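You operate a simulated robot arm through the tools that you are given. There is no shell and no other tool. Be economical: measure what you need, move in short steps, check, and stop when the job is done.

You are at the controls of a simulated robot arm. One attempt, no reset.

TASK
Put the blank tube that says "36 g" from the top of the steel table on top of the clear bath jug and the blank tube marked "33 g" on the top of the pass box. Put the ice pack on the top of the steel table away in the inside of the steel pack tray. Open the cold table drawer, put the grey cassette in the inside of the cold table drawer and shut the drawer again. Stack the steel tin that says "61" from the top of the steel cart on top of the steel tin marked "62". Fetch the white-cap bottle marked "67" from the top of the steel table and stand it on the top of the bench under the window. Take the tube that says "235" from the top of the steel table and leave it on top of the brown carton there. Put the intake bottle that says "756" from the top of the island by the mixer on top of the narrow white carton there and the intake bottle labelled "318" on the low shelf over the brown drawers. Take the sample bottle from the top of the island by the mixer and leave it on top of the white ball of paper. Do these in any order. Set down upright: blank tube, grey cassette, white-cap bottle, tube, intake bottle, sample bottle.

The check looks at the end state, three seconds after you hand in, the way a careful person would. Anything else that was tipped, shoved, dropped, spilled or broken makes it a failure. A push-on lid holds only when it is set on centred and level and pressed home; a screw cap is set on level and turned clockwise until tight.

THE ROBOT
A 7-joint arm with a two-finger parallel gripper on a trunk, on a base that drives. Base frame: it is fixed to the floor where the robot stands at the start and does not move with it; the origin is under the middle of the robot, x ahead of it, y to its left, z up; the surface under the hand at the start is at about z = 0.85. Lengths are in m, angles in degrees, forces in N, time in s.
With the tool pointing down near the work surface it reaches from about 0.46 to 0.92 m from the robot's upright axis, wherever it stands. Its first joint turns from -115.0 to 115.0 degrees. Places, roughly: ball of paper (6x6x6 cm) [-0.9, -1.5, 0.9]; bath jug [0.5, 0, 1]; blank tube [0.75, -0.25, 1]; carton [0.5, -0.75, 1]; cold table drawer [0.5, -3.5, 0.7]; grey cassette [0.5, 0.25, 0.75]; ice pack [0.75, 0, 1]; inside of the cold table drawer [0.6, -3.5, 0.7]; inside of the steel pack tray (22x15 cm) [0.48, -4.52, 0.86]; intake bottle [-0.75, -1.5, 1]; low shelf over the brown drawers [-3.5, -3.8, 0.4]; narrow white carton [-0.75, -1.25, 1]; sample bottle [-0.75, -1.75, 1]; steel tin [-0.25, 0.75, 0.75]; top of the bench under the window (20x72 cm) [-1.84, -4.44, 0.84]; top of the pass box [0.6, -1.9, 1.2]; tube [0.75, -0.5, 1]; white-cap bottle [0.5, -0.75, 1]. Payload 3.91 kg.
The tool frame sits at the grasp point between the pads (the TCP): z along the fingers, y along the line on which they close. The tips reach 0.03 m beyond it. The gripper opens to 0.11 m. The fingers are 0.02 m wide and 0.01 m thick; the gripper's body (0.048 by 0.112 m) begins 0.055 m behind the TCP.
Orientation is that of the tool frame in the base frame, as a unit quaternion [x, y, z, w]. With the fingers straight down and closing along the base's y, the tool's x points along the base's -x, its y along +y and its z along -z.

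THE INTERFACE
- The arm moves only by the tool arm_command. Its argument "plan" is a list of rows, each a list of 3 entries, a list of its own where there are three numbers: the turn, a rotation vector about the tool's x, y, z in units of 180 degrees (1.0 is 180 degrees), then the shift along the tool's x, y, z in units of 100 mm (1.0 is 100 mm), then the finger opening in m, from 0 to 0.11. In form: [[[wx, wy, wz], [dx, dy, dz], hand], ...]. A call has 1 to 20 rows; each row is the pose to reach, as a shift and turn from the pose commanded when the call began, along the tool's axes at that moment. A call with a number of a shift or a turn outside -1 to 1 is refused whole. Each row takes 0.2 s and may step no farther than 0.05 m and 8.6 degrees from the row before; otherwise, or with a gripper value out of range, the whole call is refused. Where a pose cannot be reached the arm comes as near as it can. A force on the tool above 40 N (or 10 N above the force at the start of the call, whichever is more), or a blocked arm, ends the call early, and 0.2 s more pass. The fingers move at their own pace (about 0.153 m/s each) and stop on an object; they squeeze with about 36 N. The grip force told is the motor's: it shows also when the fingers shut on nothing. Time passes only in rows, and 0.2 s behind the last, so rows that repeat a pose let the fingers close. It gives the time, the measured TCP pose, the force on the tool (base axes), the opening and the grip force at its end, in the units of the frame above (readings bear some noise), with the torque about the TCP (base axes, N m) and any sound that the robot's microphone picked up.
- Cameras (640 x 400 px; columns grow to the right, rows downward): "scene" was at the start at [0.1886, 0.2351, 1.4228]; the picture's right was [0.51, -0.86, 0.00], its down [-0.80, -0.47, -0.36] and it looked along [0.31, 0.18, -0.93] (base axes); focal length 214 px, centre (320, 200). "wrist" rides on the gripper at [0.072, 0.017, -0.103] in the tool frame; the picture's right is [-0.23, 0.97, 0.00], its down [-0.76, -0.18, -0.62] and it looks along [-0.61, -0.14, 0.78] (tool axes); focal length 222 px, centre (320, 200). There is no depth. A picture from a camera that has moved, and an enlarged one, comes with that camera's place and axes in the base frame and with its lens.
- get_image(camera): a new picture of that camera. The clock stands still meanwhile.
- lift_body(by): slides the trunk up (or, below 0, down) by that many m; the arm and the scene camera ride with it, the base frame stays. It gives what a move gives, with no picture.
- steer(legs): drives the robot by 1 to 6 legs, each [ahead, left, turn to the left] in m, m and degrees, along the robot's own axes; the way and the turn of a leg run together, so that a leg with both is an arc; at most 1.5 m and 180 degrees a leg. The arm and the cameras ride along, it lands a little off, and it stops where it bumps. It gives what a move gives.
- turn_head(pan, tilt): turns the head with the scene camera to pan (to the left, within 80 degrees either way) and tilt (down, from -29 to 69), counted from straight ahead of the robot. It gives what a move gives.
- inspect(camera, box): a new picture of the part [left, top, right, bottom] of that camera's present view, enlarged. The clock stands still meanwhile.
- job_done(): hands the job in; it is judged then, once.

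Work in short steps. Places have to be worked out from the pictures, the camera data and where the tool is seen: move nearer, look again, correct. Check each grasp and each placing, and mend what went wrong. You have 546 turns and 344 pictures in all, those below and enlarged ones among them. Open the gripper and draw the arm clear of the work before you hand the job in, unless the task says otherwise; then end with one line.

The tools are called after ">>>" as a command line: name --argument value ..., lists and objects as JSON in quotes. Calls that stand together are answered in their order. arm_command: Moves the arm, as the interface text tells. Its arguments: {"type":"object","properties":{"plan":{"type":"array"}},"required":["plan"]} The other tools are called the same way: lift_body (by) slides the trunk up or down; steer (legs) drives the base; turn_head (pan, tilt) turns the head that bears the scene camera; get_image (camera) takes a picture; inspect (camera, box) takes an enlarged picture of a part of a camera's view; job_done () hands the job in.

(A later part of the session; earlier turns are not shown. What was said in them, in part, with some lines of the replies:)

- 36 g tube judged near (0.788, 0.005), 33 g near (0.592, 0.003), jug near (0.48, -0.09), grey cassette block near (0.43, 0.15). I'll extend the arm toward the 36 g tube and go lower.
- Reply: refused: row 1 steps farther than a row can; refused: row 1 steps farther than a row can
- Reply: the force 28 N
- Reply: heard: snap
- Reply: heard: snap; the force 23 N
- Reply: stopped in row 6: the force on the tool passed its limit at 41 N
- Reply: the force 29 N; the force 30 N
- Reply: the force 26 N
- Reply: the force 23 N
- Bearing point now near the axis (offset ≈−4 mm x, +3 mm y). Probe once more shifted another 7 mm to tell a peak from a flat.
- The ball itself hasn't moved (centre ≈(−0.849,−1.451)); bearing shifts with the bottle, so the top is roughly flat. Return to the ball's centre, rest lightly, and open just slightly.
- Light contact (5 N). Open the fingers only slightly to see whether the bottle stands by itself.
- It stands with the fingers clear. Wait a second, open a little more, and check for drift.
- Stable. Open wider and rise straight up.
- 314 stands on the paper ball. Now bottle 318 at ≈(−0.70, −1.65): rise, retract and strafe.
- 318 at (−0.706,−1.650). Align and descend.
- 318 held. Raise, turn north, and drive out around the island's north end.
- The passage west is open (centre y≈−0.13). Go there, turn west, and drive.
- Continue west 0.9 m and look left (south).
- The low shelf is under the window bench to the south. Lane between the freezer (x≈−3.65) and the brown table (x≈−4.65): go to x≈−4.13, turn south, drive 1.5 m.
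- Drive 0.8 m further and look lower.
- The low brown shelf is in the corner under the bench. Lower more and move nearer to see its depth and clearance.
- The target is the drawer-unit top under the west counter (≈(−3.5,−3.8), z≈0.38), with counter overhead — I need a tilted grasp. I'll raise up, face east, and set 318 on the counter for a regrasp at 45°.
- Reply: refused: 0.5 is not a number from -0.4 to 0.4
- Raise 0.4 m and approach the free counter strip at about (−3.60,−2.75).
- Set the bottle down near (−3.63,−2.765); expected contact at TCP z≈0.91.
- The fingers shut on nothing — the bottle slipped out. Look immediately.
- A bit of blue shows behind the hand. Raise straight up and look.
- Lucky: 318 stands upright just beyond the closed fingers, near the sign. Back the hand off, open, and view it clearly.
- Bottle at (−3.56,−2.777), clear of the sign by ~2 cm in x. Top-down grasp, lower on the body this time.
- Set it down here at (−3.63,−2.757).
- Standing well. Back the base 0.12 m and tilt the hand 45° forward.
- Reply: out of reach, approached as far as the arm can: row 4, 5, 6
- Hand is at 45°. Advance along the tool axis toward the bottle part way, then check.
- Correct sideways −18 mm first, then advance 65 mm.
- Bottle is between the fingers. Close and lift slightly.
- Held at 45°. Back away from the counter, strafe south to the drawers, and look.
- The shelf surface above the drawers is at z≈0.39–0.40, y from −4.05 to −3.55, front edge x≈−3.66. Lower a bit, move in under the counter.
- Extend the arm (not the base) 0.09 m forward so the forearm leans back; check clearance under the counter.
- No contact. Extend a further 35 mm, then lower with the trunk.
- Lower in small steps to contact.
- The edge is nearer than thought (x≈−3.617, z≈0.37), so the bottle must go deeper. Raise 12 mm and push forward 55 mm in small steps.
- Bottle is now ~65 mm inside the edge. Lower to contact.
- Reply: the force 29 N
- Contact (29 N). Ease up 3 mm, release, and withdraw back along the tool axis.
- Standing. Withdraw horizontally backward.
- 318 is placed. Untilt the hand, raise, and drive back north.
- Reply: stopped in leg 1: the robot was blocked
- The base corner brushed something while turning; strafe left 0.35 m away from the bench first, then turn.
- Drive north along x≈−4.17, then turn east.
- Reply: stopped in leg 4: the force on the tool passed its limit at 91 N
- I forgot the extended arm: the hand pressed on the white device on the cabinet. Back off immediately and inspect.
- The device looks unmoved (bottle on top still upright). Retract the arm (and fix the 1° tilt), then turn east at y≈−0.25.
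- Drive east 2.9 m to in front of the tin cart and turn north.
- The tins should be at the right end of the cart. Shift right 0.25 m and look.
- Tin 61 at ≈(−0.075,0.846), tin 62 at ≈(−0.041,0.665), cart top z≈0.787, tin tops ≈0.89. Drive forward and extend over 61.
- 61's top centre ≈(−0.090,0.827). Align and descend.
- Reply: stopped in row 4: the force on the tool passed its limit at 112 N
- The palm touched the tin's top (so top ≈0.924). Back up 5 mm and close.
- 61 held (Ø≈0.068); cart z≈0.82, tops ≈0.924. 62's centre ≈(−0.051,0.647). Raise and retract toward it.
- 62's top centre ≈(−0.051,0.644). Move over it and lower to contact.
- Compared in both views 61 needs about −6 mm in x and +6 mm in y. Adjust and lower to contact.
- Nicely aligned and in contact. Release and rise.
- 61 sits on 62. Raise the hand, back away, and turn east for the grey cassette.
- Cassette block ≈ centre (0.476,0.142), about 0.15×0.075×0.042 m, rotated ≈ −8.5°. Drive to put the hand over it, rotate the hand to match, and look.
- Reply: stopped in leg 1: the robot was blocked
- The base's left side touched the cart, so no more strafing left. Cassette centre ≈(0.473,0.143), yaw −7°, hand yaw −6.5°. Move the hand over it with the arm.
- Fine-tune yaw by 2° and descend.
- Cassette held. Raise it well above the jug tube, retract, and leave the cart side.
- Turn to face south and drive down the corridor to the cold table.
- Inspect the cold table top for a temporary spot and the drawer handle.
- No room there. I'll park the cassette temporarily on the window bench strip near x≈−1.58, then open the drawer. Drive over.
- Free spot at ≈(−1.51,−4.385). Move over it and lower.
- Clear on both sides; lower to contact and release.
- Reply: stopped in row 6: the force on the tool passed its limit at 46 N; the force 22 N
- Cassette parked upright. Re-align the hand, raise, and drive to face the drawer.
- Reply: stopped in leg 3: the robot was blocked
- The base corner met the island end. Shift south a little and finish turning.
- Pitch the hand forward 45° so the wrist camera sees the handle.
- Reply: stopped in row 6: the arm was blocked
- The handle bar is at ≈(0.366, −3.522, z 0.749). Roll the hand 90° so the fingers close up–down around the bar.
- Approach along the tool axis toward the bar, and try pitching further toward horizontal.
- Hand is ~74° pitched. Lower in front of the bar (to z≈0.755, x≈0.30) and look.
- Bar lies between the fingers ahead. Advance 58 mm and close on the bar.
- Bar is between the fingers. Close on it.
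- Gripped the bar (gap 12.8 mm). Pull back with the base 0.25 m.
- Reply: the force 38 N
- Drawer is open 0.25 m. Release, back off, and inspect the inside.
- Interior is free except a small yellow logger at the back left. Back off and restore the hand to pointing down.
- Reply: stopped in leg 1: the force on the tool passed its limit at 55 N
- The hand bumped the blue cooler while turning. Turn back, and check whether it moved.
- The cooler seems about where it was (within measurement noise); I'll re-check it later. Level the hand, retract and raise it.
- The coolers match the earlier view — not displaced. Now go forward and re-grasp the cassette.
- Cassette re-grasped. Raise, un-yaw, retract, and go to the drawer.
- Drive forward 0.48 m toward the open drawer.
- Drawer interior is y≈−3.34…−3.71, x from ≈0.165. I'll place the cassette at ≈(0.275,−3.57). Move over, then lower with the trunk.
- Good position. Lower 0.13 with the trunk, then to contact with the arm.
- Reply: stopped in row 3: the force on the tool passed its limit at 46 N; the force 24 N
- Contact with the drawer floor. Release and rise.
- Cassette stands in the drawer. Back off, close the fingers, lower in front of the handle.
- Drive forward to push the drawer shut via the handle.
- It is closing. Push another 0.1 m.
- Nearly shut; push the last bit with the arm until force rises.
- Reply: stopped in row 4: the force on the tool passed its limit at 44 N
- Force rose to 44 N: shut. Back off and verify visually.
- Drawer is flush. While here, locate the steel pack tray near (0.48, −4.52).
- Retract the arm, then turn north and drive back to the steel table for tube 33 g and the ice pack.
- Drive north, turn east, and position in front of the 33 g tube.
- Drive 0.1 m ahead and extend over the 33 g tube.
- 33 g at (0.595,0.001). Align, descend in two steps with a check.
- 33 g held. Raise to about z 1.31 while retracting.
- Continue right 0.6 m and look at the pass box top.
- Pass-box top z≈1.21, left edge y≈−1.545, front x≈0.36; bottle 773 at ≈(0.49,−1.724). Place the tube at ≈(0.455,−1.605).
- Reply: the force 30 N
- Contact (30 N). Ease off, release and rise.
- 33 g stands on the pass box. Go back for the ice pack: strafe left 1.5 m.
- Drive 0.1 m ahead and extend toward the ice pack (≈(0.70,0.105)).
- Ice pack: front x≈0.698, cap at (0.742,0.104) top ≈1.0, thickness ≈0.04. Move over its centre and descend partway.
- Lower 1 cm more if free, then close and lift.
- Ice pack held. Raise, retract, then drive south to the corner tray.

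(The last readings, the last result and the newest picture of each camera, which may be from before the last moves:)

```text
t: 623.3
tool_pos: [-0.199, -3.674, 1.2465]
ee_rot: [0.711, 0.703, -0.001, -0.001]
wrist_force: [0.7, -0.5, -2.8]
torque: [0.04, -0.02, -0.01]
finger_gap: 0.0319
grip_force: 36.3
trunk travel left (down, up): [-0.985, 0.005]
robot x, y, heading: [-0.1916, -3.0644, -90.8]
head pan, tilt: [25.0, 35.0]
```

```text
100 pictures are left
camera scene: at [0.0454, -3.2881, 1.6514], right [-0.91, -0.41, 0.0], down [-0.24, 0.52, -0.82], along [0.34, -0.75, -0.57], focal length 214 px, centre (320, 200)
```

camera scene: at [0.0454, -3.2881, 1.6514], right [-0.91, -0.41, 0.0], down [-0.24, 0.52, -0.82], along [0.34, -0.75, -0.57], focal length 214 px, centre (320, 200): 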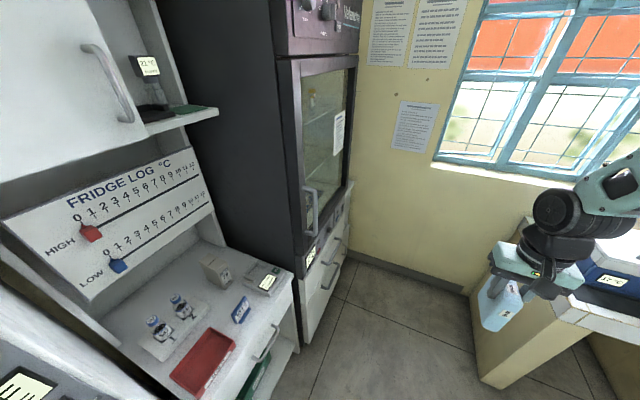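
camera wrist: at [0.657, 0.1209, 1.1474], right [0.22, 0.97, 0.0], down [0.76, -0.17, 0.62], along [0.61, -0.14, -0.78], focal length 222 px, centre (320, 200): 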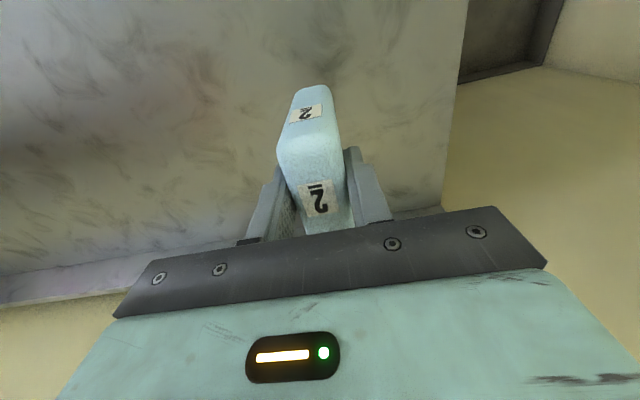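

Drive to about (−0.1,−3.82) and look at the corner unit.

>>> steer --legs '[[0.75, 0.08, 0]]'

>>> turn_head --pan 45 --tilt 40

>>> get_image --camera "scene"

```text
t: 627.4
tool_pos: [-0.1347, -4.43, 1.2466]
ee_rot: [0.714, 0.7, 0.0, -0.001]
wrist_force: [-0.5, -0.1, -2.6]
torque: [0.04, -0.02, 0.0]
finger_gap: 0.0318
grip_force: 36.1
trunk travel left (down, up): [-0.985, 0.005]
robot x, y, heading: [-0.1259, -3.8238, -91.3]
head pan, tilt: [25.0, 35.0]
```

```text
t: 628.2
tool_pos: [-0.1334, -4.4285, 1.2454]
ee_rot: [0.714, 0.7, -0.001, 0.0]
wrist_force: [0.5, 0.0, -2.9]
torque: [0.02, -0.03, -0.03]
finger_gap: 0.032
grip_force: 36.1
trunk travel left (down, up): [-0.985, 0.005]
robot x, y, heading: [-0.1223, -3.8216, -91.2]
head pan, tilt: [45.0, 40.0]
```

```text
99 pictures are left
camera scene: at [0.1362, -4.0274, 1.6439], right [-0.72, -0.69, 0.0], down [-0.44, 0.46, -0.77], along [0.53, -0.55, -0.64], focal length 214 px, centre (320, 200)
```

scene: 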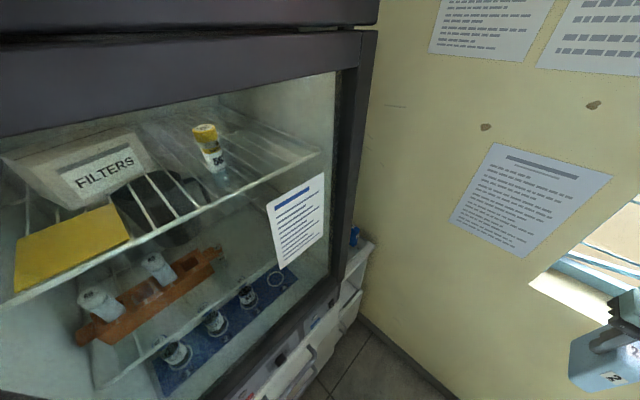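

The tray sits in a narrow slot between the incubator and the wall. I'll turn to face east further north-west with the arm retracted, shift the hand to the right, then slide south into line with the slot.

>>> arm_command --plan '[[[0, 0, 0], [0.4, 0, 0], 0.0], [[0, 0, 0], [0.8, 0, 0], 0.0], [[0, 0, 0], [1, 0, 0], 0.0]]'

>>> steer --legs '[[-0.2, -0.13, 0], [0, 0, 91]]'

>>> turn_head --pan -40 --tilt 35

>>> get_image --camera "scene"

```text
t: 629.0
tool_pos: [-0.1334, -4.3306, 1.2476]
ee_rot: [0.714, 0.7, -0.001, 0.001]
wrist_force: [0.7, -0.5, -3.2]
torque: [0.03, -0.02, 0.0]
finger_gap: 0.0319
grip_force: 35.6
trunk travel left (down, up): [-0.985, 0.005]
robot x, y, heading: [-0.126, -3.8216, -91.2]
head pan, tilt: [45.0, 40.0]
```

```text
t: 634.7
tool_pos: [0.2616, -3.6189, 1.2468]
ee_rot: [0.003, 1.0, 0.0, 0.0]
wrist_force: [0.3, -0.5, -2.3]
torque: [0.01, 0.03, -0.02]
finger_gap: 0.0321
grip_force: 35.7
trunk travel left (down, up): [-0.985, 0.005]
robot x, y, heading: [-0.247, -3.6158, -0.3]
head pan, tilt: [45.0, 40.0]
```

```text
t: 636.2
tool_pos: [0.2605, -3.6186, 1.2468]
ee_rot: [0.004, 1.0, 0.0, 0.0]
wrist_force: [0.0, 1.1, -3.1]
torque: [0.03, 0.02, -0.01]
finger_gap: 0.0319
grip_force: 35.6
trunk travel left (down, up): [-0.985, 0.005]
robot x, y, heading: [-0.2496, -3.6178, -0.6]
head pan, tilt: [-40.0, 35.0]
```

```text
98 pictures are left
camera scene: at [-0.0399, -3.4677, 1.6515], right [-0.65, -0.76, 0.0], down [-0.44, 0.37, -0.82], along [0.62, -0.53, -0.57], focal length 214 px, centre (320, 200)
```

scene: 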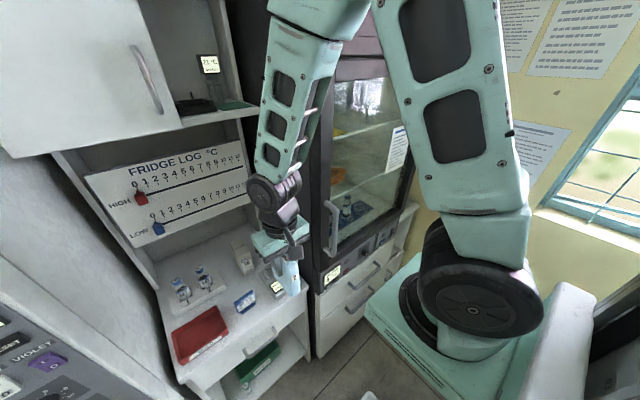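

Shift the hand to the robot's right in several moves.

>>> arm_command --plan '[[[0, 0, 0], [0, -0.45, 0], 0.0], [[0, 0, 0], [0, -0.9, 0], 0.0], [[0, 0, 0], [0.1, -1, 0], 0.0]]'

>>> arm_command --plan '[[[0, 0, 0], [0.1, -0.45, 0], 0.0], [[0, 0, 0], [0.2, -0.9, 0], 0.0], [[0, 0, 0], [0.3, -1, 0], 0.0]]'

>>> arm_command --plan '[[[0, 0, 0], [0.25, -0.4, 0], 0.0], [[0, 0, 0], [0.5, -0.8, 0], 0.0], [[0, 0, 0], [0.6, -1, 0], 0.0]]'

>>> arm_command --plan '[[[0, 0, 0], [0.25, -0.25, 0], 0.0], [[0, 0, 0], [0.5, -0.45, 0], 0.0]]'

>>> get_image --camera "wrist"

```text
t: 637.0
tool_pos: [0.2511, -3.7193, 1.2474]
ee_rot: [0.004, 1.0, -0.001, 0.0]
wrist_force: [0.1, -1.0, -3.6]
torque: [-0.02, 0.02, 0.0]
finger_gap: 0.0317
grip_force: 36.1
trunk travel left (down, up): [-0.985, 0.005]
robot x, y, heading: [-0.2457, -3.6157, -0.2]
head pan, tilt: [-40.0, 35.0]
```

```text
t: 637.9
tool_pos: [0.2358, -3.8258, 1.2473]
ee_rot: [0.003, 1.0, 0.001, -0.001]
wrist_force: [0.6, -0.1, -3.5]
torque: [-0.02, 0.04, 0.0]
finger_gap: 0.032
grip_force: 35.6
out of reach, approached as far as the arm can: row 1, 2, 3
trunk travel left (down, up): [-0.985, 0.005]
robot x, y, heading: [-0.2531, -3.6166, -0.4]
head pan, tilt: [-40.0, 35.0]
```

```text
t: 638.6
tool_pos: [0.1757, -3.9261, 1.2497]
ee_rot: [0.002, 1.0, 0.0, 0.0]
wrist_force: [0.1, 0.3, -3.4]
torque: [0.02, 0.01, 0.02]
finger_gap: 0.0319
grip_force: 36.1
out of reach, approached as far as the arm can: row 1, 2, 3
trunk travel left (down, up): [-0.985, 0.005]
robot x, y, heading: [-0.2471, -3.6147, -0.5]
head pan, tilt: [-40.0, 35.0]
```

```text
t: 639.2
tool_pos: [0.122, -3.9696, 1.2512]
ee_rot: [0.003, 1.0, 0.0, 0.0]
wrist_force: [-0.3, 0.1, -3.4]
torque: [0.01, 0.03, 0.01]
finger_gap: 0.0316
grip_force: 36.1
trunk travel left (down, up): [-0.985, 0.005]
robot x, y, heading: [-0.2493, -3.6149, -0.3]
head pan, tilt: [-40.0, 35.0]
```

```text
97 pictures are left
camera wrist: at [0.0528, -3.9519, 1.3521], right [0.23, 0.97, 0.0], down [0.76, -0.18, 0.62], along [0.61, -0.15, -0.78], focal length 222 px, centre (320, 200)
```

wrist: 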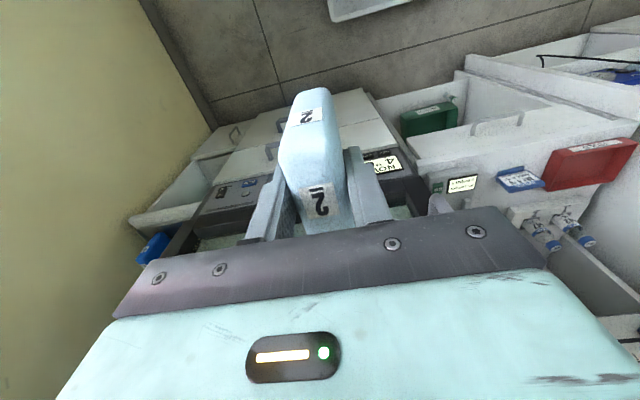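

Hand is offset. Slide the robot forward a little and south toward the slot.

>>> steer --legs '[[0.1, -0.1, 0], [0, -0.4, 0]]'

>>> get_image --camera "wrist"

>>> turn_head --pan -35 --tilt 45

>>> get_image --camera "scene"

```text
t: 642.6
tool_pos: [0.2211, -4.457, 1.2504]
ee_rot: [0.002, 1.0, 0.0, 0.0]
wrist_force: [0.2, -0.6, -2.4]
torque: [-0.02, 0.01, 0.01]
finger_gap: 0.0317
grip_force: 35.9
trunk travel left (down, up): [-0.985, 0.005]
robot x, y, heading: [-0.1532, -4.1027, -0.5]
head pan, tilt: [-40.0, 35.0]
```

```text
96 pictures are left
camera wrist: at [0.1486, -4.4394, 1.3522], right [0.23, 0.97, 0.0], down [0.76, -0.18, 0.62], along [0.61, -0.15, -0.78], focal length 222 px, centre (320, 200)
```

wrist: 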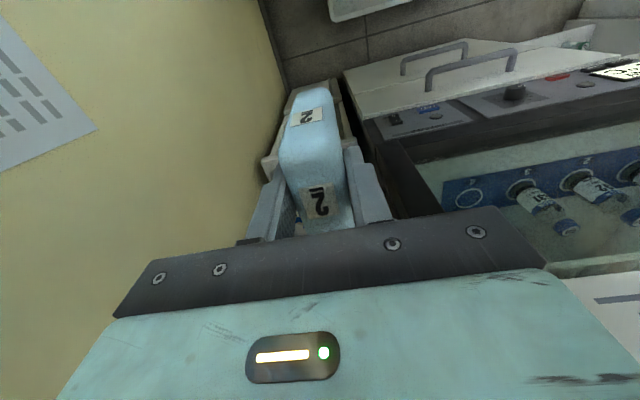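

```text
t: 643.3
tool_pos: [0.2202, -4.4576, 1.2499]
ee_rot: [0.003, 1.0, 0.0, -0.001]
wrist_force: [-0.4, 0.5, -3.7]
torque: [0.0, 0.04, 0.02]
finger_gap: 0.0316
grip_force: 35.9
trunk travel left (down, up): [-0.985, 0.005]
robot x, y, heading: [-0.1519, -4.106, -0.2]
head pan, tilt: [-35.0, 45.0]
```

```text
95 pictures are left
camera scene: at [0.0544, -3.9457, 1.6367], right [-0.58, -0.82, 0.0], down [-0.58, 0.41, -0.71], along [0.58, -0.41, -0.71], focal length 214 px, centre (320, 200)
```

scene: 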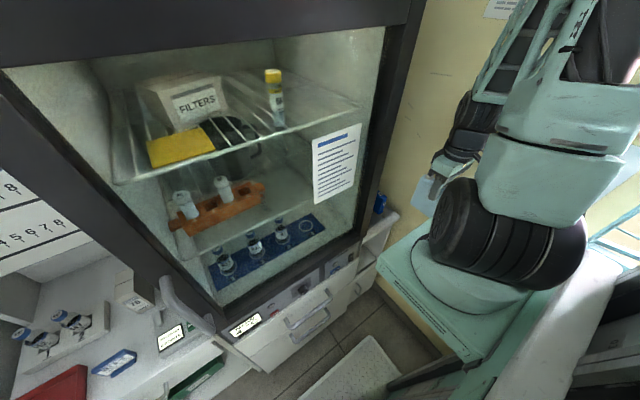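

Move 0.07 m further south and look past the pack from the wrist.

>>> steer --legs '[[0, -0.08, 0]]'

>>> inspect --camera "wrist" --box '[200, 50, 460, 240]'

>>> inspect --camera "scene" --box '[340, 130, 480, 280]'

```text
t: 644.4
tool_pos: [0.2193, -4.5396, 1.2497]
ee_rot: [0.002, 1.0, 0.001, 0.0]
wrist_force: [0.5, 0.3, -2.9]
torque: [0.01, 0.03, -0.02]
finger_gap: 0.0316
grip_force: 36.0
trunk travel left (down, up): [-0.985, 0.005]
robot x, y, heading: [-0.1537, -4.1857, -0.4]
head pan, tilt: [-35.0, 45.0]
```

```text
2.11 times, centred on (330, 145) of wrist
camera zoom: at [0.1481, -4.5202, 1.3522], right [0.23, 0.97, 0.0], down [0.76, -0.18, 0.62], along [0.61, -0.15, -0.78], focal length 468 px, centre (299, 316)
```

zoom: 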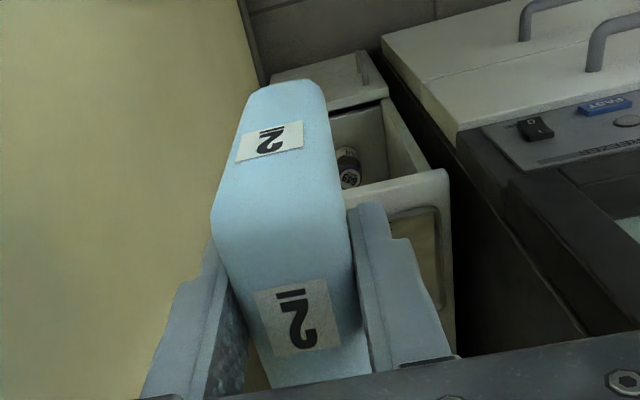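

```text
2.67 times, centred on (410, 205) of scene
camera zoom: at [0.054, -4.0261, 1.6366], right [-0.58, -0.82, 0.0], down [-0.58, 0.41, -0.71], along [0.58, -0.41, -0.71], focal length 572 px, centre (80, 187)
```

zoom: 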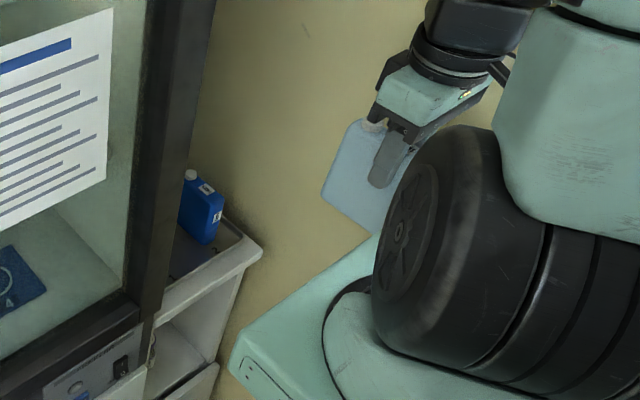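

A dark-blue pack already stands at the wall side of the tray (y≈−4.576…−4.61); free strip y −4.445…−4.57. Move the base 6 cm south, bring the hand to y≈−4.51, and extend.

>>> steer --legs '[[0, -0.065, 0]]'

>>> arm_command --plan '[[[0, 0, 0], [0, 0.45, 0], 0.0], [[0, 0, 0], [-0.2, 0.9, 0], 0.0], [[0, 0, 0], [-0.6, 0.95, 0], 0.0], [[0, 0, 0], [-1, 0.95, 0], 0.0]]'

>>> get_image --camera "wrist"

>>> get_image --camera "scene"

```text
t: 645.4
tool_pos: [0.218, -4.6043, 1.2512]
ee_rot: [0.003, 1.0, 0.0, 0.0]
wrist_force: [0.0, -0.4, -3.5]
torque: [0.0, 0.03, 0.0]
finger_gap: 0.0317
grip_force: 35.8
trunk travel left (down, up): [-0.985, 0.005]
robot x, y, heading: [-0.1594, -4.2508, -0.5]
head pan, tilt: [-35.0, 45.0]
```

```text
t: 646.4
tool_pos: [0.3209, -4.5098, 1.2495]
ee_rot: [0.004, 1.0, 0.001, 0.0]
wrist_force: [0.2, 0.3, -2.1]
torque: [-0.02, 0.09, 0.0]
finger_gap: 0.0318
grip_force: 36.0
out of reach, approached as far as the arm can: row 1, 2, 3
trunk travel left (down, up): [-0.985, 0.005]
robot x, y, heading: [-0.1558, -4.2508, -0.6]
head pan, tilt: [-35.0, 45.0]
```

```text
92 pictures are left
camera wrist: at [0.2495, -4.4914, 1.3523], right [0.23, 0.97, 0.0], down [0.76, -0.18, 0.62], along [0.61, -0.15, -0.78], focal length 222 px, centre (320, 200)
```

wrist: 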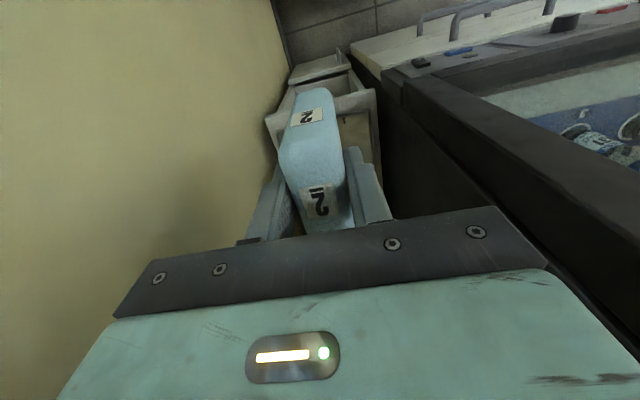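

```text
91 pictures are left
camera scene: at [0.0536, -4.0923, 1.6367], right [-0.58, -0.82, 0.0], down [-0.58, 0.41, -0.71], along [0.58, -0.41, -0.71], focal length 214 px, centre (320, 200)
```

scene: 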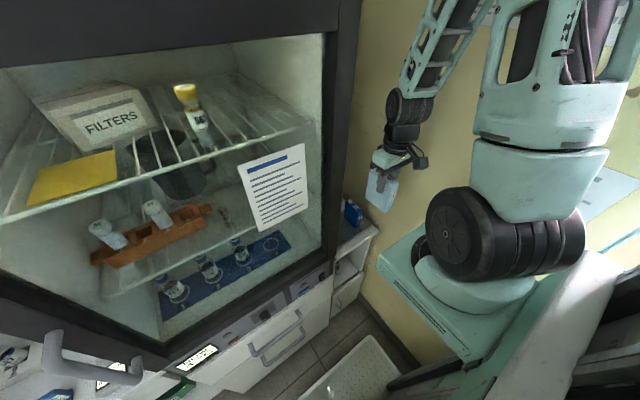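

Extend forward 0.1 m more and check clearance to the incubator.

>>> arm_command --plan '[[[0, 0, 0], [-0.4, 0, 0], 0.0], [[0, 0, 0], [-0.8, 0, 0], 0.0], [[0, 0, 0], [-1, 0, 0], 0.0]]'

>>> get_image --camera "wrist"

>>> inspect --camera "scene" --box '[310, 50, 450, 260]'

```text
t: 647.2
tool_pos: [0.4231, -4.5096, 1.252]
ee_rot: [0.004, 1.0, 0.0, 0.0]
wrist_force: [0.7, -0.2, -2.9]
torque: [0.02, 0.02, -0.01]
finger_gap: 0.0318
grip_force: 36.1
trunk travel left (down, up): [-0.985, 0.005]
robot x, y, heading: [-0.1525, -4.2493, -0.5]
head pan, tilt: [-35.0, 45.0]
```

```text
90 pictures are left
camera wrist: at [0.3504, -4.4917, 1.3533], right [0.23, 0.97, 0.0], down [0.76, -0.18, 0.62], along [0.61, -0.15, -0.78], focal length 222 px, centre (320, 200)
```

wrist: 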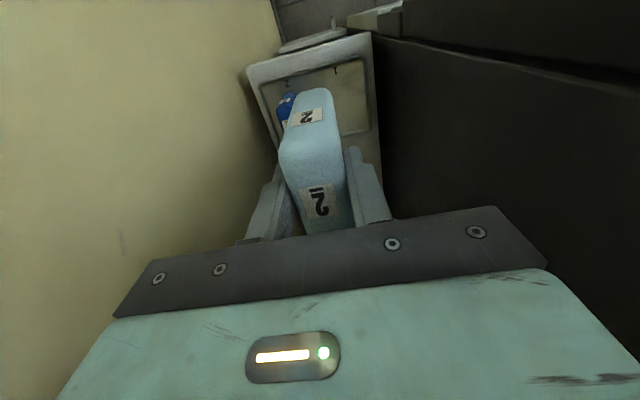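

```text
1.90 times, centred on (380, 155) of scene
camera zoom: at [0.0539, -4.0923, 1.6366], right [-0.58, -0.82, 0.0], down [-0.58, 0.41, -0.71], along [0.58, -0.41, -0.71], focal length 408 px, centre (206, 286)
```

zoom: 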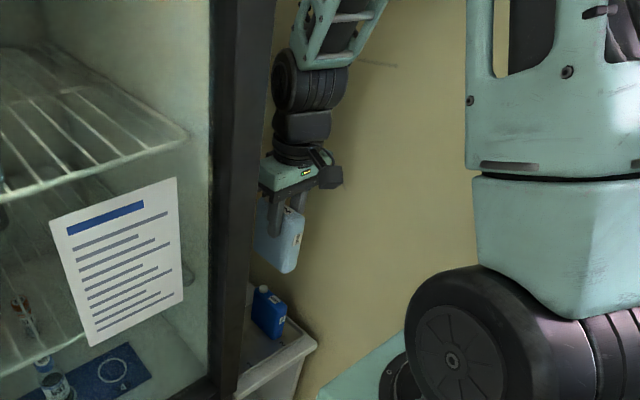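

The tray interior is x≈0.405–0.555, y≈−4.43…−4.61. Extend 35 mm more and lower with the trunk.

>>> arm_command --plan '[[[0, 0, 0], [-0.2, 0, 0], 0.0], [[0, 0, 0], [-0.37, 0, 0], 0.0]]'

>>> lift_body --by -0.2

>>> get_image --camera "wrist"

>>> inspect --camera "scene" --box '[310, 50, 450, 260]'

```text
t: 647.8
tool_pos: [0.4589, -4.5098, 1.251]
ee_rot: [0.003, 1.0, 0.0, 0.0]
wrist_force: [-0.6, 0.3, -1.7]
torque: [0.02, 0.02, -0.01]
finger_gap: 0.0319
grip_force: 35.9
trunk travel left (down, up): [-0.985, 0.005]
robot x, y, heading: [-0.1528, -4.2514, -0.3]
head pan, tilt: [-35.0, 45.0]
```

```text
t: 650.0
tool_pos: [0.4593, -4.5103, 1.05]
ee_rot: [0.003, 1.0, 0.0, 0.001]
wrist_force: [0.2, 0.2, -2.7]
torque: [0.0, 0.03, 0.03]
finger_gap: 0.0317
grip_force: 36.4
trunk travel left (down, up): [-0.785, 0.205]
robot x, y, heading: [-0.1549, -4.2507, -0.6]
head pan, tilt: [-35.0, 45.0]
```

```text
88 pictures are left
camera wrist: at [0.3864, -4.4921, 1.1525], right [0.23, 0.97, 0.0], down [0.76, -0.18, 0.62], along [0.61, -0.15, -0.78], focal length 222 px, centre (320, 200)
```

wrist: 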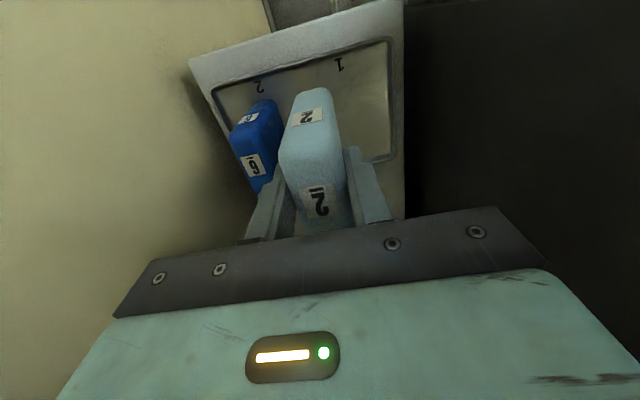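

```text
1.90 times, centred on (380, 155) of scene
camera zoom: at [0.0538, -4.0923, 1.4367], right [-0.58, -0.82, 0.0], down [-0.58, 0.41, -0.71], along [0.58, -0.41, -0.71], focal length 408 px, centre (206, 286)
```

zoom: 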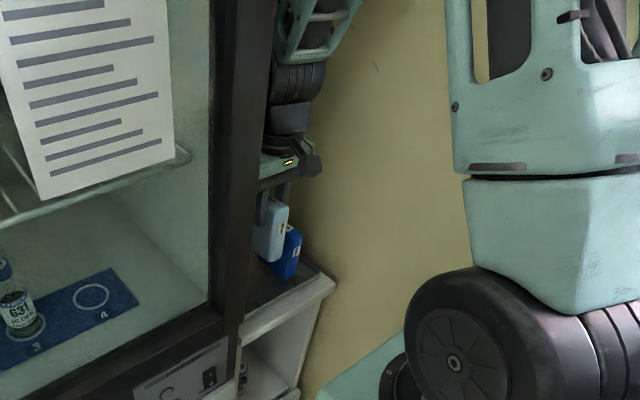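

The blue pack's near face is at y≈−4.537, so shift the hand 20 mm to the left (+y), then lower further.

>>> arm_command --plan '[[[0, 0, 0], [0, 0.1, 0], 0.0], [[0, 0, 0], [0, 0.2, 0], 0.0]]'

>>> lift_body --by -0.07

>>> get_image --camera "wrist"

```text
t: 650.6
tool_pos: [0.458, -4.49, 1.0506]
ee_rot: [0.003, 1.0, 0.0, 0.0]
wrist_force: [-0.1, 0.3, -3.2]
torque: [0.02, 0.03, 0.02]
finger_gap: 0.0319
grip_force: 35.6
trunk travel left (down, up): [-0.785, 0.205]
robot x, y, heading: [-0.1562, -4.2472, -0.4]
head pan, tilt: [-35.0, 45.0]
```

```text
t: 651.6
tool_pos: [0.4588, -4.4912, 0.9797]
ee_rot: [0.003, 1.0, 0.0, -0.001]
wrist_force: [0.8, 0.5, -3.2]
torque: [0.03, 0.08, -0.02]
finger_gap: 0.0318
grip_force: 36.1
trunk travel left (down, up): [-0.715, 0.275]
robot x, y, heading: [-0.1521, -4.2499, -0.4]
head pan, tilt: [-35.0, 45.0]
```

```text
86 pictures are left
camera wrist: at [0.3868, -4.4718, 1.0825], right [0.23, 0.97, 0.0], down [0.76, -0.18, 0.62], along [0.61, -0.15, -0.78], focal length 222 px, centre (320, 200)
```

wrist: 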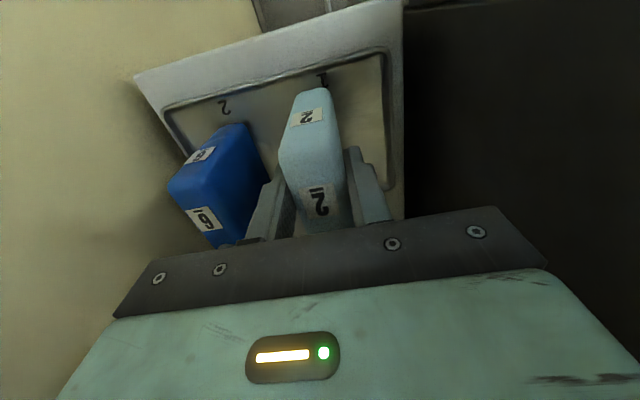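

Clear of the blue pack. Lower to contact in small steps.

>>> arm_command --plan '[[[0, 0, 0], [0, 0, 0.06], 0.0], [[0, 0, 0], [0, 0, 0.1], 0.0], [[0, 0, 0], [0, 0, 0.13], 0.0], [[0, 0, 0], [0, 0, 0.16], 0.0], [[0, 0, 0], [0, 0, 0.19], 0.0], [[0, 0, 0], [0, 0, 0.22], 0.0]]'

```text
t: 653.0
tool_pos: [0.4585, -4.49, 0.958]
ee_rot: [0.004, 1.0, 0.001, 0.0]
wrist_force: [-0.5, 0.7, -3.7]
torque: [0.03, 0.06, -0.02]
finger_gap: 0.0318
grip_force: 35.6
trunk travel left (down, up): [-0.715, 0.275]
robot x, y, heading: [-0.1539, -4.2526, -0.3]
head pan, tilt: [-35.0, 45.0]
```

>>> arm_command --plan '[[[0, 0, 0], [0, 0, 0.02], 0.0], [[0, 0, 0], [0, 0, 0.04], 0.0], [[0, 0, 0], [0, 0, 0.06], 0.0], [[0, 0, 0], [0, 0, 0.08], 0.0], [[0, 0, 0], [0, 0, 0.1], 0.0], [[0, 0, 0], [0, 0, 0.12], 0.0]]'

>>> get_image --camera "wrist"

```text
t: 654.4
tool_pos: [0.4589, -4.4893, 0.9468]
ee_rot: [0.004, 1.0, 0.0, 0.001]
wrist_force: [2.0, -0.6, 27.1]
torque: [0.13, 0.0, -0.01]
finger_gap: 0.032
grip_force: 36.3
trunk travel left (down, up): [-0.715, 0.275]
robot x, y, heading: [-0.1532, -4.252, -0.4]
head pan, tilt: [-35.0, 45.0]
```

```text
85 pictures are left
camera wrist: at [0.3868, -4.4714, 1.0488], right [0.23, 0.97, 0.0], down [0.76, -0.18, 0.63], along [0.61, -0.15, -0.78], focal length 222 px, centre (320, 200)
```

wrist: 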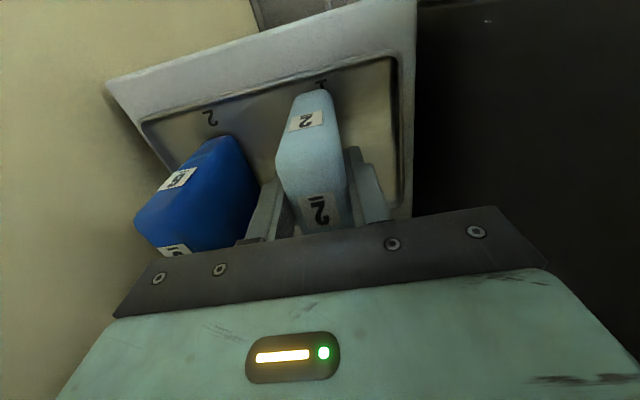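

On the tray floor. Ease up, open just enough, and rise straight.

>>> arm_command --plan '[[[0, 0, 0], [0, 0, -0.025], 0.0], [[0, 0, 0], [0, 0, -0.025], 0.036], [[0, 0, 0], [0, 0, -0.025], 0.044], [[0, 0, 0], [0, 0, -0.025], 0.044], [[0, 0, 0], [0, 0, -0.3], 0.044], [[0, 0, 0], [0, 0, -0.7], 0.044], [[0, 0, 0], [0, 0, -1], 0.044]]'

>>> lift_body --by 0.15

>>> get_image --camera "wrist"

>>> inspect --camera "scene" --box '[310, 50, 450, 260]'

```text
t: 656.0
tool_pos: [0.4597, -4.4898, 1.0456]
ee_rot: [0.003, 1.0, 0.0, -0.001]
wrist_force: [-0.2, -0.6, -0.8]
torque: [0.03, -0.01, 0.03]
finger_gap: 0.0438
grip_force: 0.0
trunk travel left (down, up): [-0.715, 0.275]
robot x, y, heading: [-0.1527, -4.2495, -0.5]
head pan, tilt: [-35.0, 45.0]
```

```text
t: 657.8
tool_pos: [0.4599, -4.4901, 1.1971]
ee_rot: [0.003, 1.0, 0.001, -0.001]
wrist_force: [-1.2, -0.5, 0.0]
torque: [-0.01, 0.01, -0.03]
finger_gap: 0.0442
grip_force: 0.0
trunk travel left (down, up): [-0.865, 0.125]
robot x, y, heading: [-0.154, -4.2515, -0.2]
head pan, tilt: [-35.0, 45.0]
```

```text
84 pictures are left
camera wrist: at [0.3879, -4.4715, 1.2983], right [0.23, 0.97, 0.0], down [0.76, -0.18, 0.62], along [0.61, -0.15, -0.78], focal length 222 px, centre (320, 200)
```

wrist: 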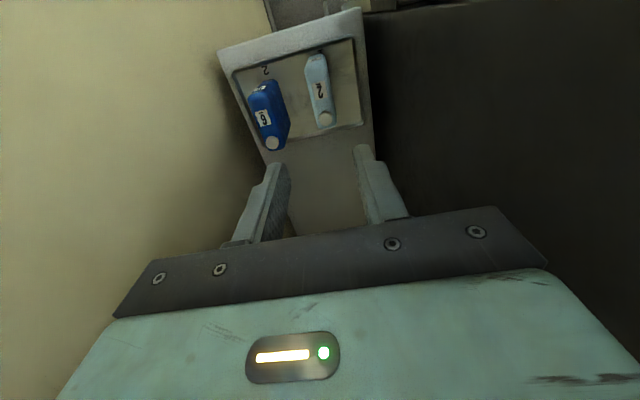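

```text
1.90 times, centred on (380, 155) of scene
camera zoom: at [0.0537, -4.0922, 1.5166], right [-0.58, -0.82, 0.0], down [-0.58, 0.41, -0.71], along [0.58, -0.41, -0.71], focal length 408 px, centre (206, 286)
```

zoom: 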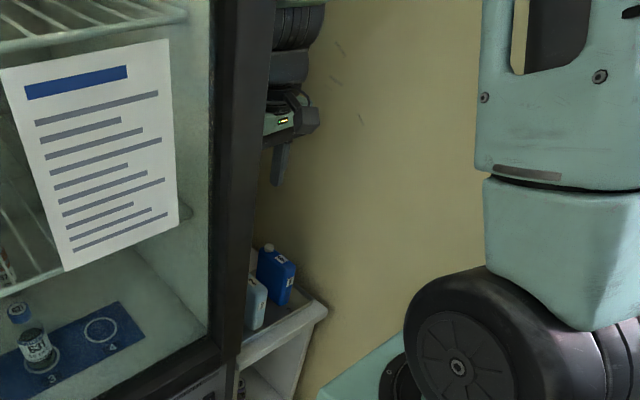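

Both packs stand in the tray. Withdraw the arm from the slot the way it came.

>>> arm_command --plan '[[[0, 0, 0], [0.4, 0, 0], 0.044], [[0, 0, 0], [0.8, 0, 0], 0.044], [[0, 0, 0], [1, -0.1, 0], 0.044]]'

>>> arm_command --plan '[[[0, 0, 0], [0.3, -0.3, 0], 0.044], [[0, 0, 0], [0.6, -0.6, 0], 0.044], [[0, 0, 0], [0.9, -0.9, 0], 0.044], [[0, 0, 0], [1, -1, 0], 0.044]]'

>>> steer --legs '[[0, 0.5, 0], [-0.1, 0.1, 0]]'

>>> get_image --camera "scene"

```text
t: 658.6
tool_pos: [0.3582, -4.4976, 1.195]
ee_rot: [0.004, 1.0, -0.001, 0.0]
wrist_force: [-0.3, 0.0, 0.2]
torque: [0.01, 0.04, 0.0]
finger_gap: 0.0441
grip_force: 0.0
trunk travel left (down, up): [-0.865, 0.125]
robot x, y, heading: [-0.156, -4.2518, -0.6]
head pan, tilt: [-35.0, 45.0]
```

```text
t: 659.6
tool_pos: [0.2581, -4.5977, 1.1978]
ee_rot: [0.003, 1.0, 0.001, 0.0]
wrist_force: [-0.2, 0.7, -0.1]
torque: [0.0, 0.0, -0.02]
finger_gap: 0.0441
grip_force: 0.0
trunk travel left (down, up): [-0.865, 0.125]
robot x, y, heading: [-0.1529, -4.2537, -0.4]
head pan, tilt: [-35.0, 45.0]
```

```text
t: 663.5
tool_pos: [0.1643, -3.9979, 1.198]
ee_rot: [0.0, 1.0, 0.0, -0.001]
wrist_force: [0.4, -0.5, 1.1]
torque: [0.01, 0.02, -0.01]
finger_gap: 0.0437
grip_force: 0.1
trunk travel left (down, up): [-0.865, 0.125]
robot x, y, heading: [-0.2522, -3.6579, 0.2]
head pan, tilt: [-35.0, 45.0]
```

```text
82 pictures are left
camera scene: at [-0.0455, -3.4946, 1.5167], right [-0.57, -0.82, 0.0], down [-0.58, 0.41, -0.71], along [0.58, -0.4, -0.71], focal length 214 px, centre (320, 200)
```

scene: 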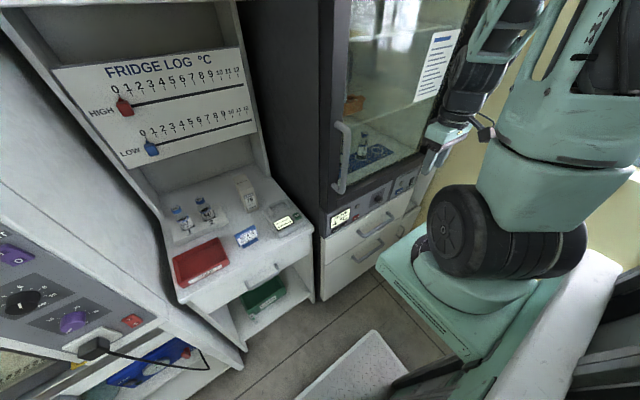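

Drawer is shut, everything in place. Drive north to re-check the island and the tin cart.

>>> steer --legs '[[0, 0, 90], [0.2, -0.06, 0], [1.4, 0, 0], [0.5, 0, 0]]'

>>> turn_head --pan 70 --tilt 45

>>> get_image --camera "scene"

```text
t: 665.4
tool_pos: [0.2597, -3.7971, 1.1978]
ee_rot: [-0.196, 0.981, 0.0, -0.004]
wrist_force: [-11.0, -3.9, 4.0]
torque: [0.12, -0.84, -0.39]
finger_gap: 0.0438
grip_force: 0.1
trunk travel left (down, up): [-0.865, 0.125]
robot x, y, heading: [-0.2548, -3.6556, 25.7]
head pan, tilt: [-35.0, 45.0]
stopped in leg 1: the force on the tool passed its limit at 177 N (the readings are from after the stop); the commanded pose is now the measured one
```

```text
t: 667.2
tool_pos: [0.2602, -3.7966, 1.1967]
ee_rot: [-0.197, 0.98, 0.001, -0.005]
wrist_force: [-21.5, -9.4, -4.0]
torque: [0.71, -1.23, -1.02]
finger_gap: 0.0438
grip_force: 0.1
trunk travel left (down, up): [-0.865, 0.125]
robot x, y, heading: [-0.2544, -3.6572, 25.8]
head pan, tilt: [70.0, 45.0]
```

```text
81 pictures are left
camera scene: at [-0.2251, -3.328, 1.5168], right [1.0, 0.1, 0.0], down [0.07, -0.7, -0.71], along [-0.07, 0.7, -0.71], focal length 214 px, centre (320, 200)
```

scene: 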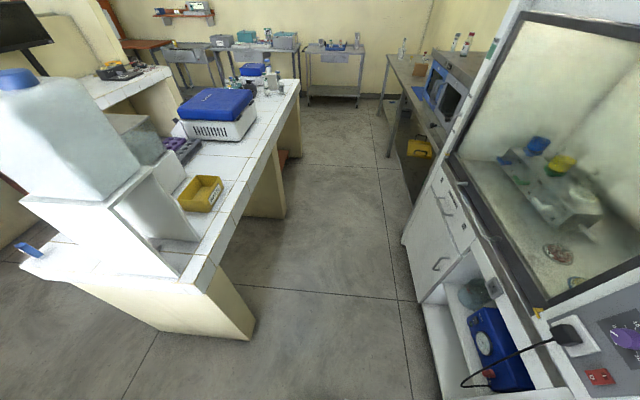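

The hand caught the incubator (handle). Turn back right and inspect.

>>> steer --legs '[[0, 0, -20]]'

>>> turn_head --pan -30 --tilt 35

>>> get_image --camera "scene"

>>> get_image --camera "wrist"

```text
t: 668.1
tool_pos: [0.2579, -3.8162, 1.1964]
ee_rot: [-0.185, 0.983, 0.002, -0.004]
wrist_force: [0.0, 1.5, -0.1]
torque: [-0.13, 0.01, 0.1]
finger_gap: 0.0439
grip_force: 0.1
trunk travel left (down, up): [-0.865, 0.125]
robot x, y, heading: [-0.2507, -3.6562, 22.9]
head pan, tilt: [70.0, 45.0]
stopped in leg 1: the force on the tool passed its limit at 67 N (the readings are from after the stop); the commanded pose is now the measured one
```

```text
t: 669.9
tool_pos: [0.2576, -3.8158, 1.1971]
ee_rot: [-0.186, 0.983, 0.002, -0.004]
wrist_force: [0.9, 4.5, 0.2]
torque: [-0.32, -0.07, 0.19]
finger_gap: 0.0439
grip_force: 0.0
trunk travel left (down, up): [-0.865, 0.125]
robot x, y, heading: [-0.2515, -3.6536, 22.6]
head pan, tilt: [-30.0, 35.0]
```

```text
80 pictures are left
camera scene: at [-0.1164, -3.4208, 1.5314], right [-0.12, -0.99, 0.0], down [-0.57, 0.07, -0.82], along [0.81, -0.1, -0.57], focal length 214 px, centre (320, 200)
```

scene: 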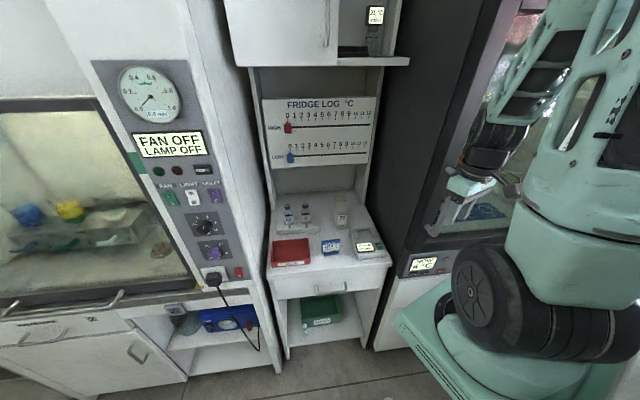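

```text
79 pictures are left
camera wrist: at [0.1855, -3.8253, 1.2999], right [-0.14, 0.99, 0.0], down [0.78, 0.11, 0.62], along [0.61, 0.09, -0.79], focal length 222 px, centre (320, 200)
```

wrist: 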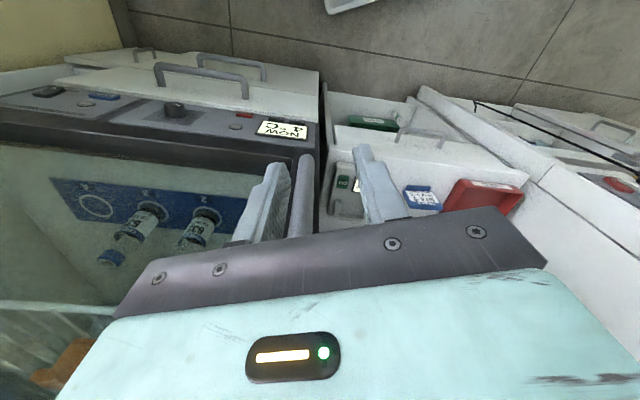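

The vertical door handle is between the fingers. Open slightly and withdraw straight back along the hand's own axis.

>>> arm_command --plan '[[[0, 0, 0], [0.02, 0, 0], 0.07], [[0, 0, 0], [0.25, 0, 0], 0.07], [[0, 0, 0], [0.5, 0, 0], 0.07], [[0, 0, 0], [0.75, 0, 0], 0.07]]'

>>> get_image --camera "wrist"

```text
t: 670.5
tool_pos: [0.2302, -3.8223, 1.1961]
ee_rot: [-0.192, 0.981, 0.004, -0.006]
wrist_force: [0.6, 0.7, -0.2]
torque: [-0.03, 0.03, -0.01]
finger_gap: 0.0699
grip_force: 0.1
trunk travel left (down, up): [-0.865, 0.125]
robot x, y, heading: [-0.2515, -3.6521, 22.9]
head pan, tilt: [-30.0, 35.0]
stopped in row 3: the force on the tool passed its limit at 48 N (the readings are from after the stop); the commanded pose is now the measured one
```

```text
78 pictures are left
camera wrist: at [0.1593, -3.8331, 1.2998], right [-0.15, 0.99, 0.01], down [0.78, 0.12, 0.61], along [0.6, 0.1, -0.79], focal length 222 px, centre (320, 200)
```

wrist: 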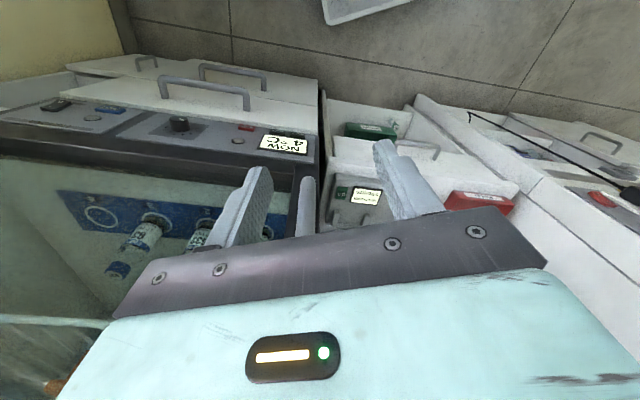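

>>> inspect --camera "scene" --box '[400, 120, 560, 280]'

>>> inspect --camera "wrist" --box '[220, 110, 460, 250]'

```text
2.50 times, centred on (480, 200) of scene
camera zoom: at [-0.116, -3.4208, 1.5314], right [-0.12, -0.99, 0.0], down [-0.57, 0.07, -0.82], along [0.81, -0.1, -0.57], focal length 536 px, centre (-80, 200)
```

zoom: 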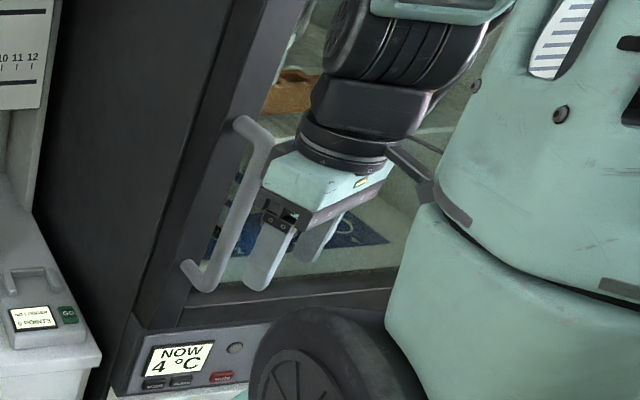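

```text
2.67 times, centred on (340, 180) of wrist
camera zoom: at [0.1593, -3.8331, 1.2998], right [-0.15, 0.99, 0.01], down [0.78, 0.12, 0.61], along [0.6, 0.1, -0.79], focal length 592 px, centre (267, 253)
```

zoom: 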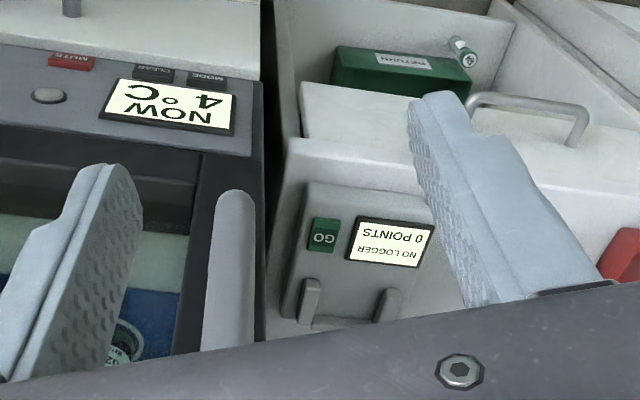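

The hand is right of the handle (not hooked); the wrist camera is just close to the robot's own shoulder. Move the base away (south) and check forces.

>>> steer --legs '[[-0.047, -0.11, 0]]'

>>> arm_command --plan '[[[0, 0, 0], [-0.2, -0.2, 0], 0.05], [[0, 0, 0], [-0.4, -0.4, 0], 0.04]]'

>>> steer --legs '[[0, 0, -22]]'

>>> get_image --camera "scene"

```text
t: 671.8
tool_pos: [0.2278, -3.9438, 1.1967]
ee_rot: [-0.191, 0.982, 0.005, -0.007]
wrist_force: [-1.0, 0.4, 0.0]
torque: [0.0, -0.04, 0.01]
finger_gap: 0.0701
grip_force: 0.0
trunk travel left (down, up): [-0.865, 0.125]
robot x, y, heading: [-0.2565, -3.7773, 22.9]
head pan, tilt: [-30.0, 35.0]
```

```text
t: 672.4
tool_pos: [0.2802, -3.9665, 1.1951]
ee_rot: [-0.192, 0.981, 0.005, -0.007]
wrist_force: [0.1, -0.8, -0.4]
torque: [-0.01, 0.01, -0.02]
finger_gap: 0.0403
grip_force: 0.1
trunk travel left (down, up): [-0.865, 0.125]
robot x, y, heading: [-0.2553, -3.7738, 22.8]
head pan, tilt: [-30.0, 35.0]
```

```text
t: 673.9
tool_pos: [0.1701, -4.1528, 1.1946]
ee_rot: [0.001, 1.0, 0.006, -0.005]
wrist_force: [-0.4, 0.7, -0.2]
torque: [0.0, 0.02, 0.0]
finger_gap: 0.0401
grip_force: 0.1
trunk travel left (down, up): [-0.865, 0.125]
robot x, y, heading: [-0.2523, -3.779, 0.6]
head pan, tilt: [-30.0, 35.0]
```

```text
75 pictures are left
camera scene: at [-0.0407, -3.6116, 1.5315], right [-0.49, -0.87, 0.0], down [-0.5, 0.28, -0.82], along [0.71, -0.4, -0.57], focal length 214 px, centre (320, 200)
```

scene: 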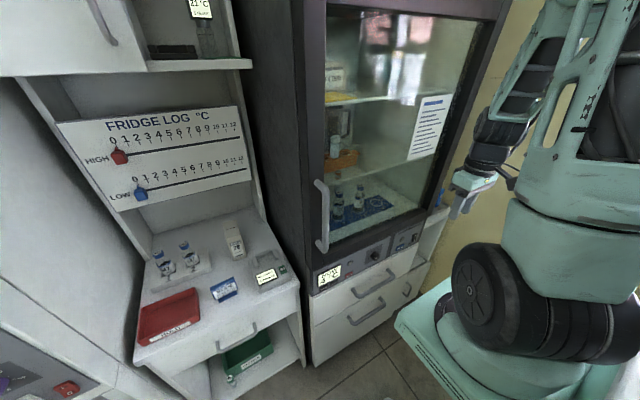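

Everything is free and the incubator looks intact. From here, look north with zoom to verify the island bottles and the tin stack.

>>> turn_head --pan 80 --tilt 15

>>> get_image --camera "scene"

```text
t: 675.8
tool_pos: [0.1692, -4.1526, 1.1943]
ee_rot: [0.0, 1.0, 0.005, -0.005]
wrist_force: [0.6, 0.2, 0.2]
torque: [0.03, -0.01, 0.02]
finger_gap: 0.0398
grip_force: 0.0
trunk travel left (down, up): [-0.865, 0.125]
robot x, y, heading: [-0.2555, -3.778, 0.7]
head pan, tilt: [80.0, 15.0]
```

```text
74 pictures are left
camera scene: at [-0.1026, -3.4764, 1.5635], right [0.99, -0.16, 0.0], down [-0.04, -0.26, -0.97], along [0.15, 0.95, -0.26], focal length 214 px, centre (320, 200)
```

scene: 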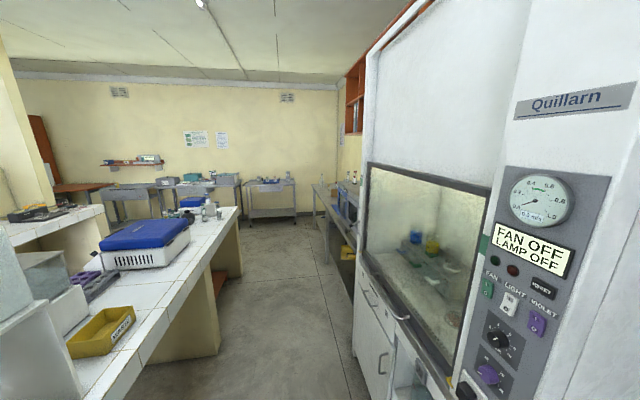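

>>> inspect --camera "scene" --box '[235, 165, 305, 215]'

>>> inspect --camera "scene" --box '[170, 185, 240, 245]'

>>> inspect --camera "scene" --box '[305, 165, 365, 215]'

```text
8.00 times, centred on (270, 190) of scene
camera zoom: at [-0.1026, -3.4764, 1.5635], right [0.99, -0.16, 0.0], down [-0.04, -0.26, -0.97], along [0.15, 0.95, -0.26], focal length 1716 px, centre (720, 280)
```

zoom: 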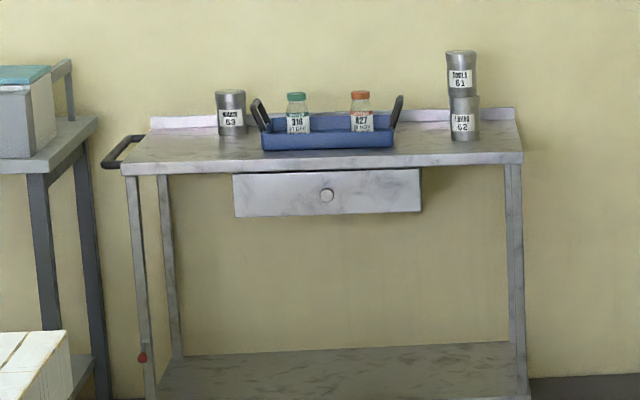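

```text
6.67 times, centred on (205, 215) of scene
camera zoom: at [-0.1026, -3.4764, 1.5635], right [0.99, -0.16, 0.0], down [-0.04, -0.26, -0.97], along [0.15, 0.95, -0.26], focal length 1430 px, centre (1087, 100)
```

zoom: 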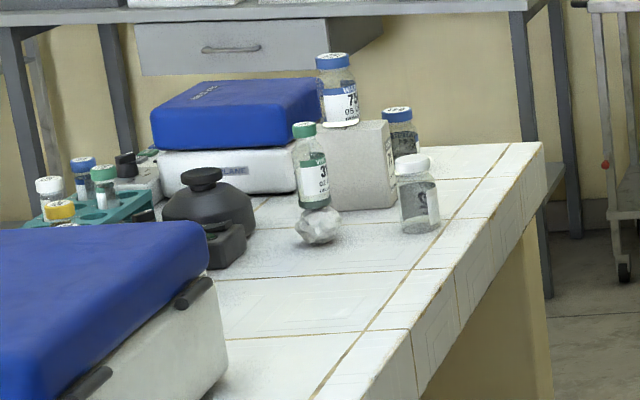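

```text
8.00 times, centred on (335, 190) of scene
camera zoom: at [-0.1026, -3.4764, 1.5635], right [0.99, -0.16, 0.0], down [-0.04, -0.26, -0.97], along [0.15, 0.95, -0.26], focal length 1716 px, centre (200, 280)
```

zoom: 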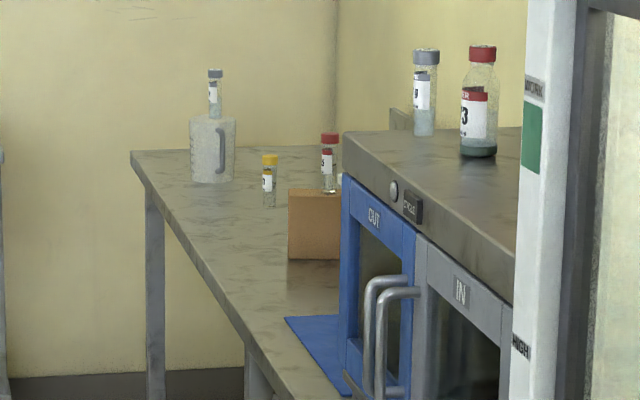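

Every placement I can see from here is as left: the 61/62 stack, 756 on its carton, 314 on the paper ball, 36 g on the jug, 235 capped on the carton and 33 g on the pass box. The gripper is open and the arm is clear, so I hand in.

>>> job_done

```text
The job is handed in.
```

All the moves you listed are done and the job is handed in. During driving and turning the hand struck the blue cooler, the white device on the far cabinet and the incubator door handle. The base also nudged the tin cart. I saw nothing displaced or tipped afterwards.
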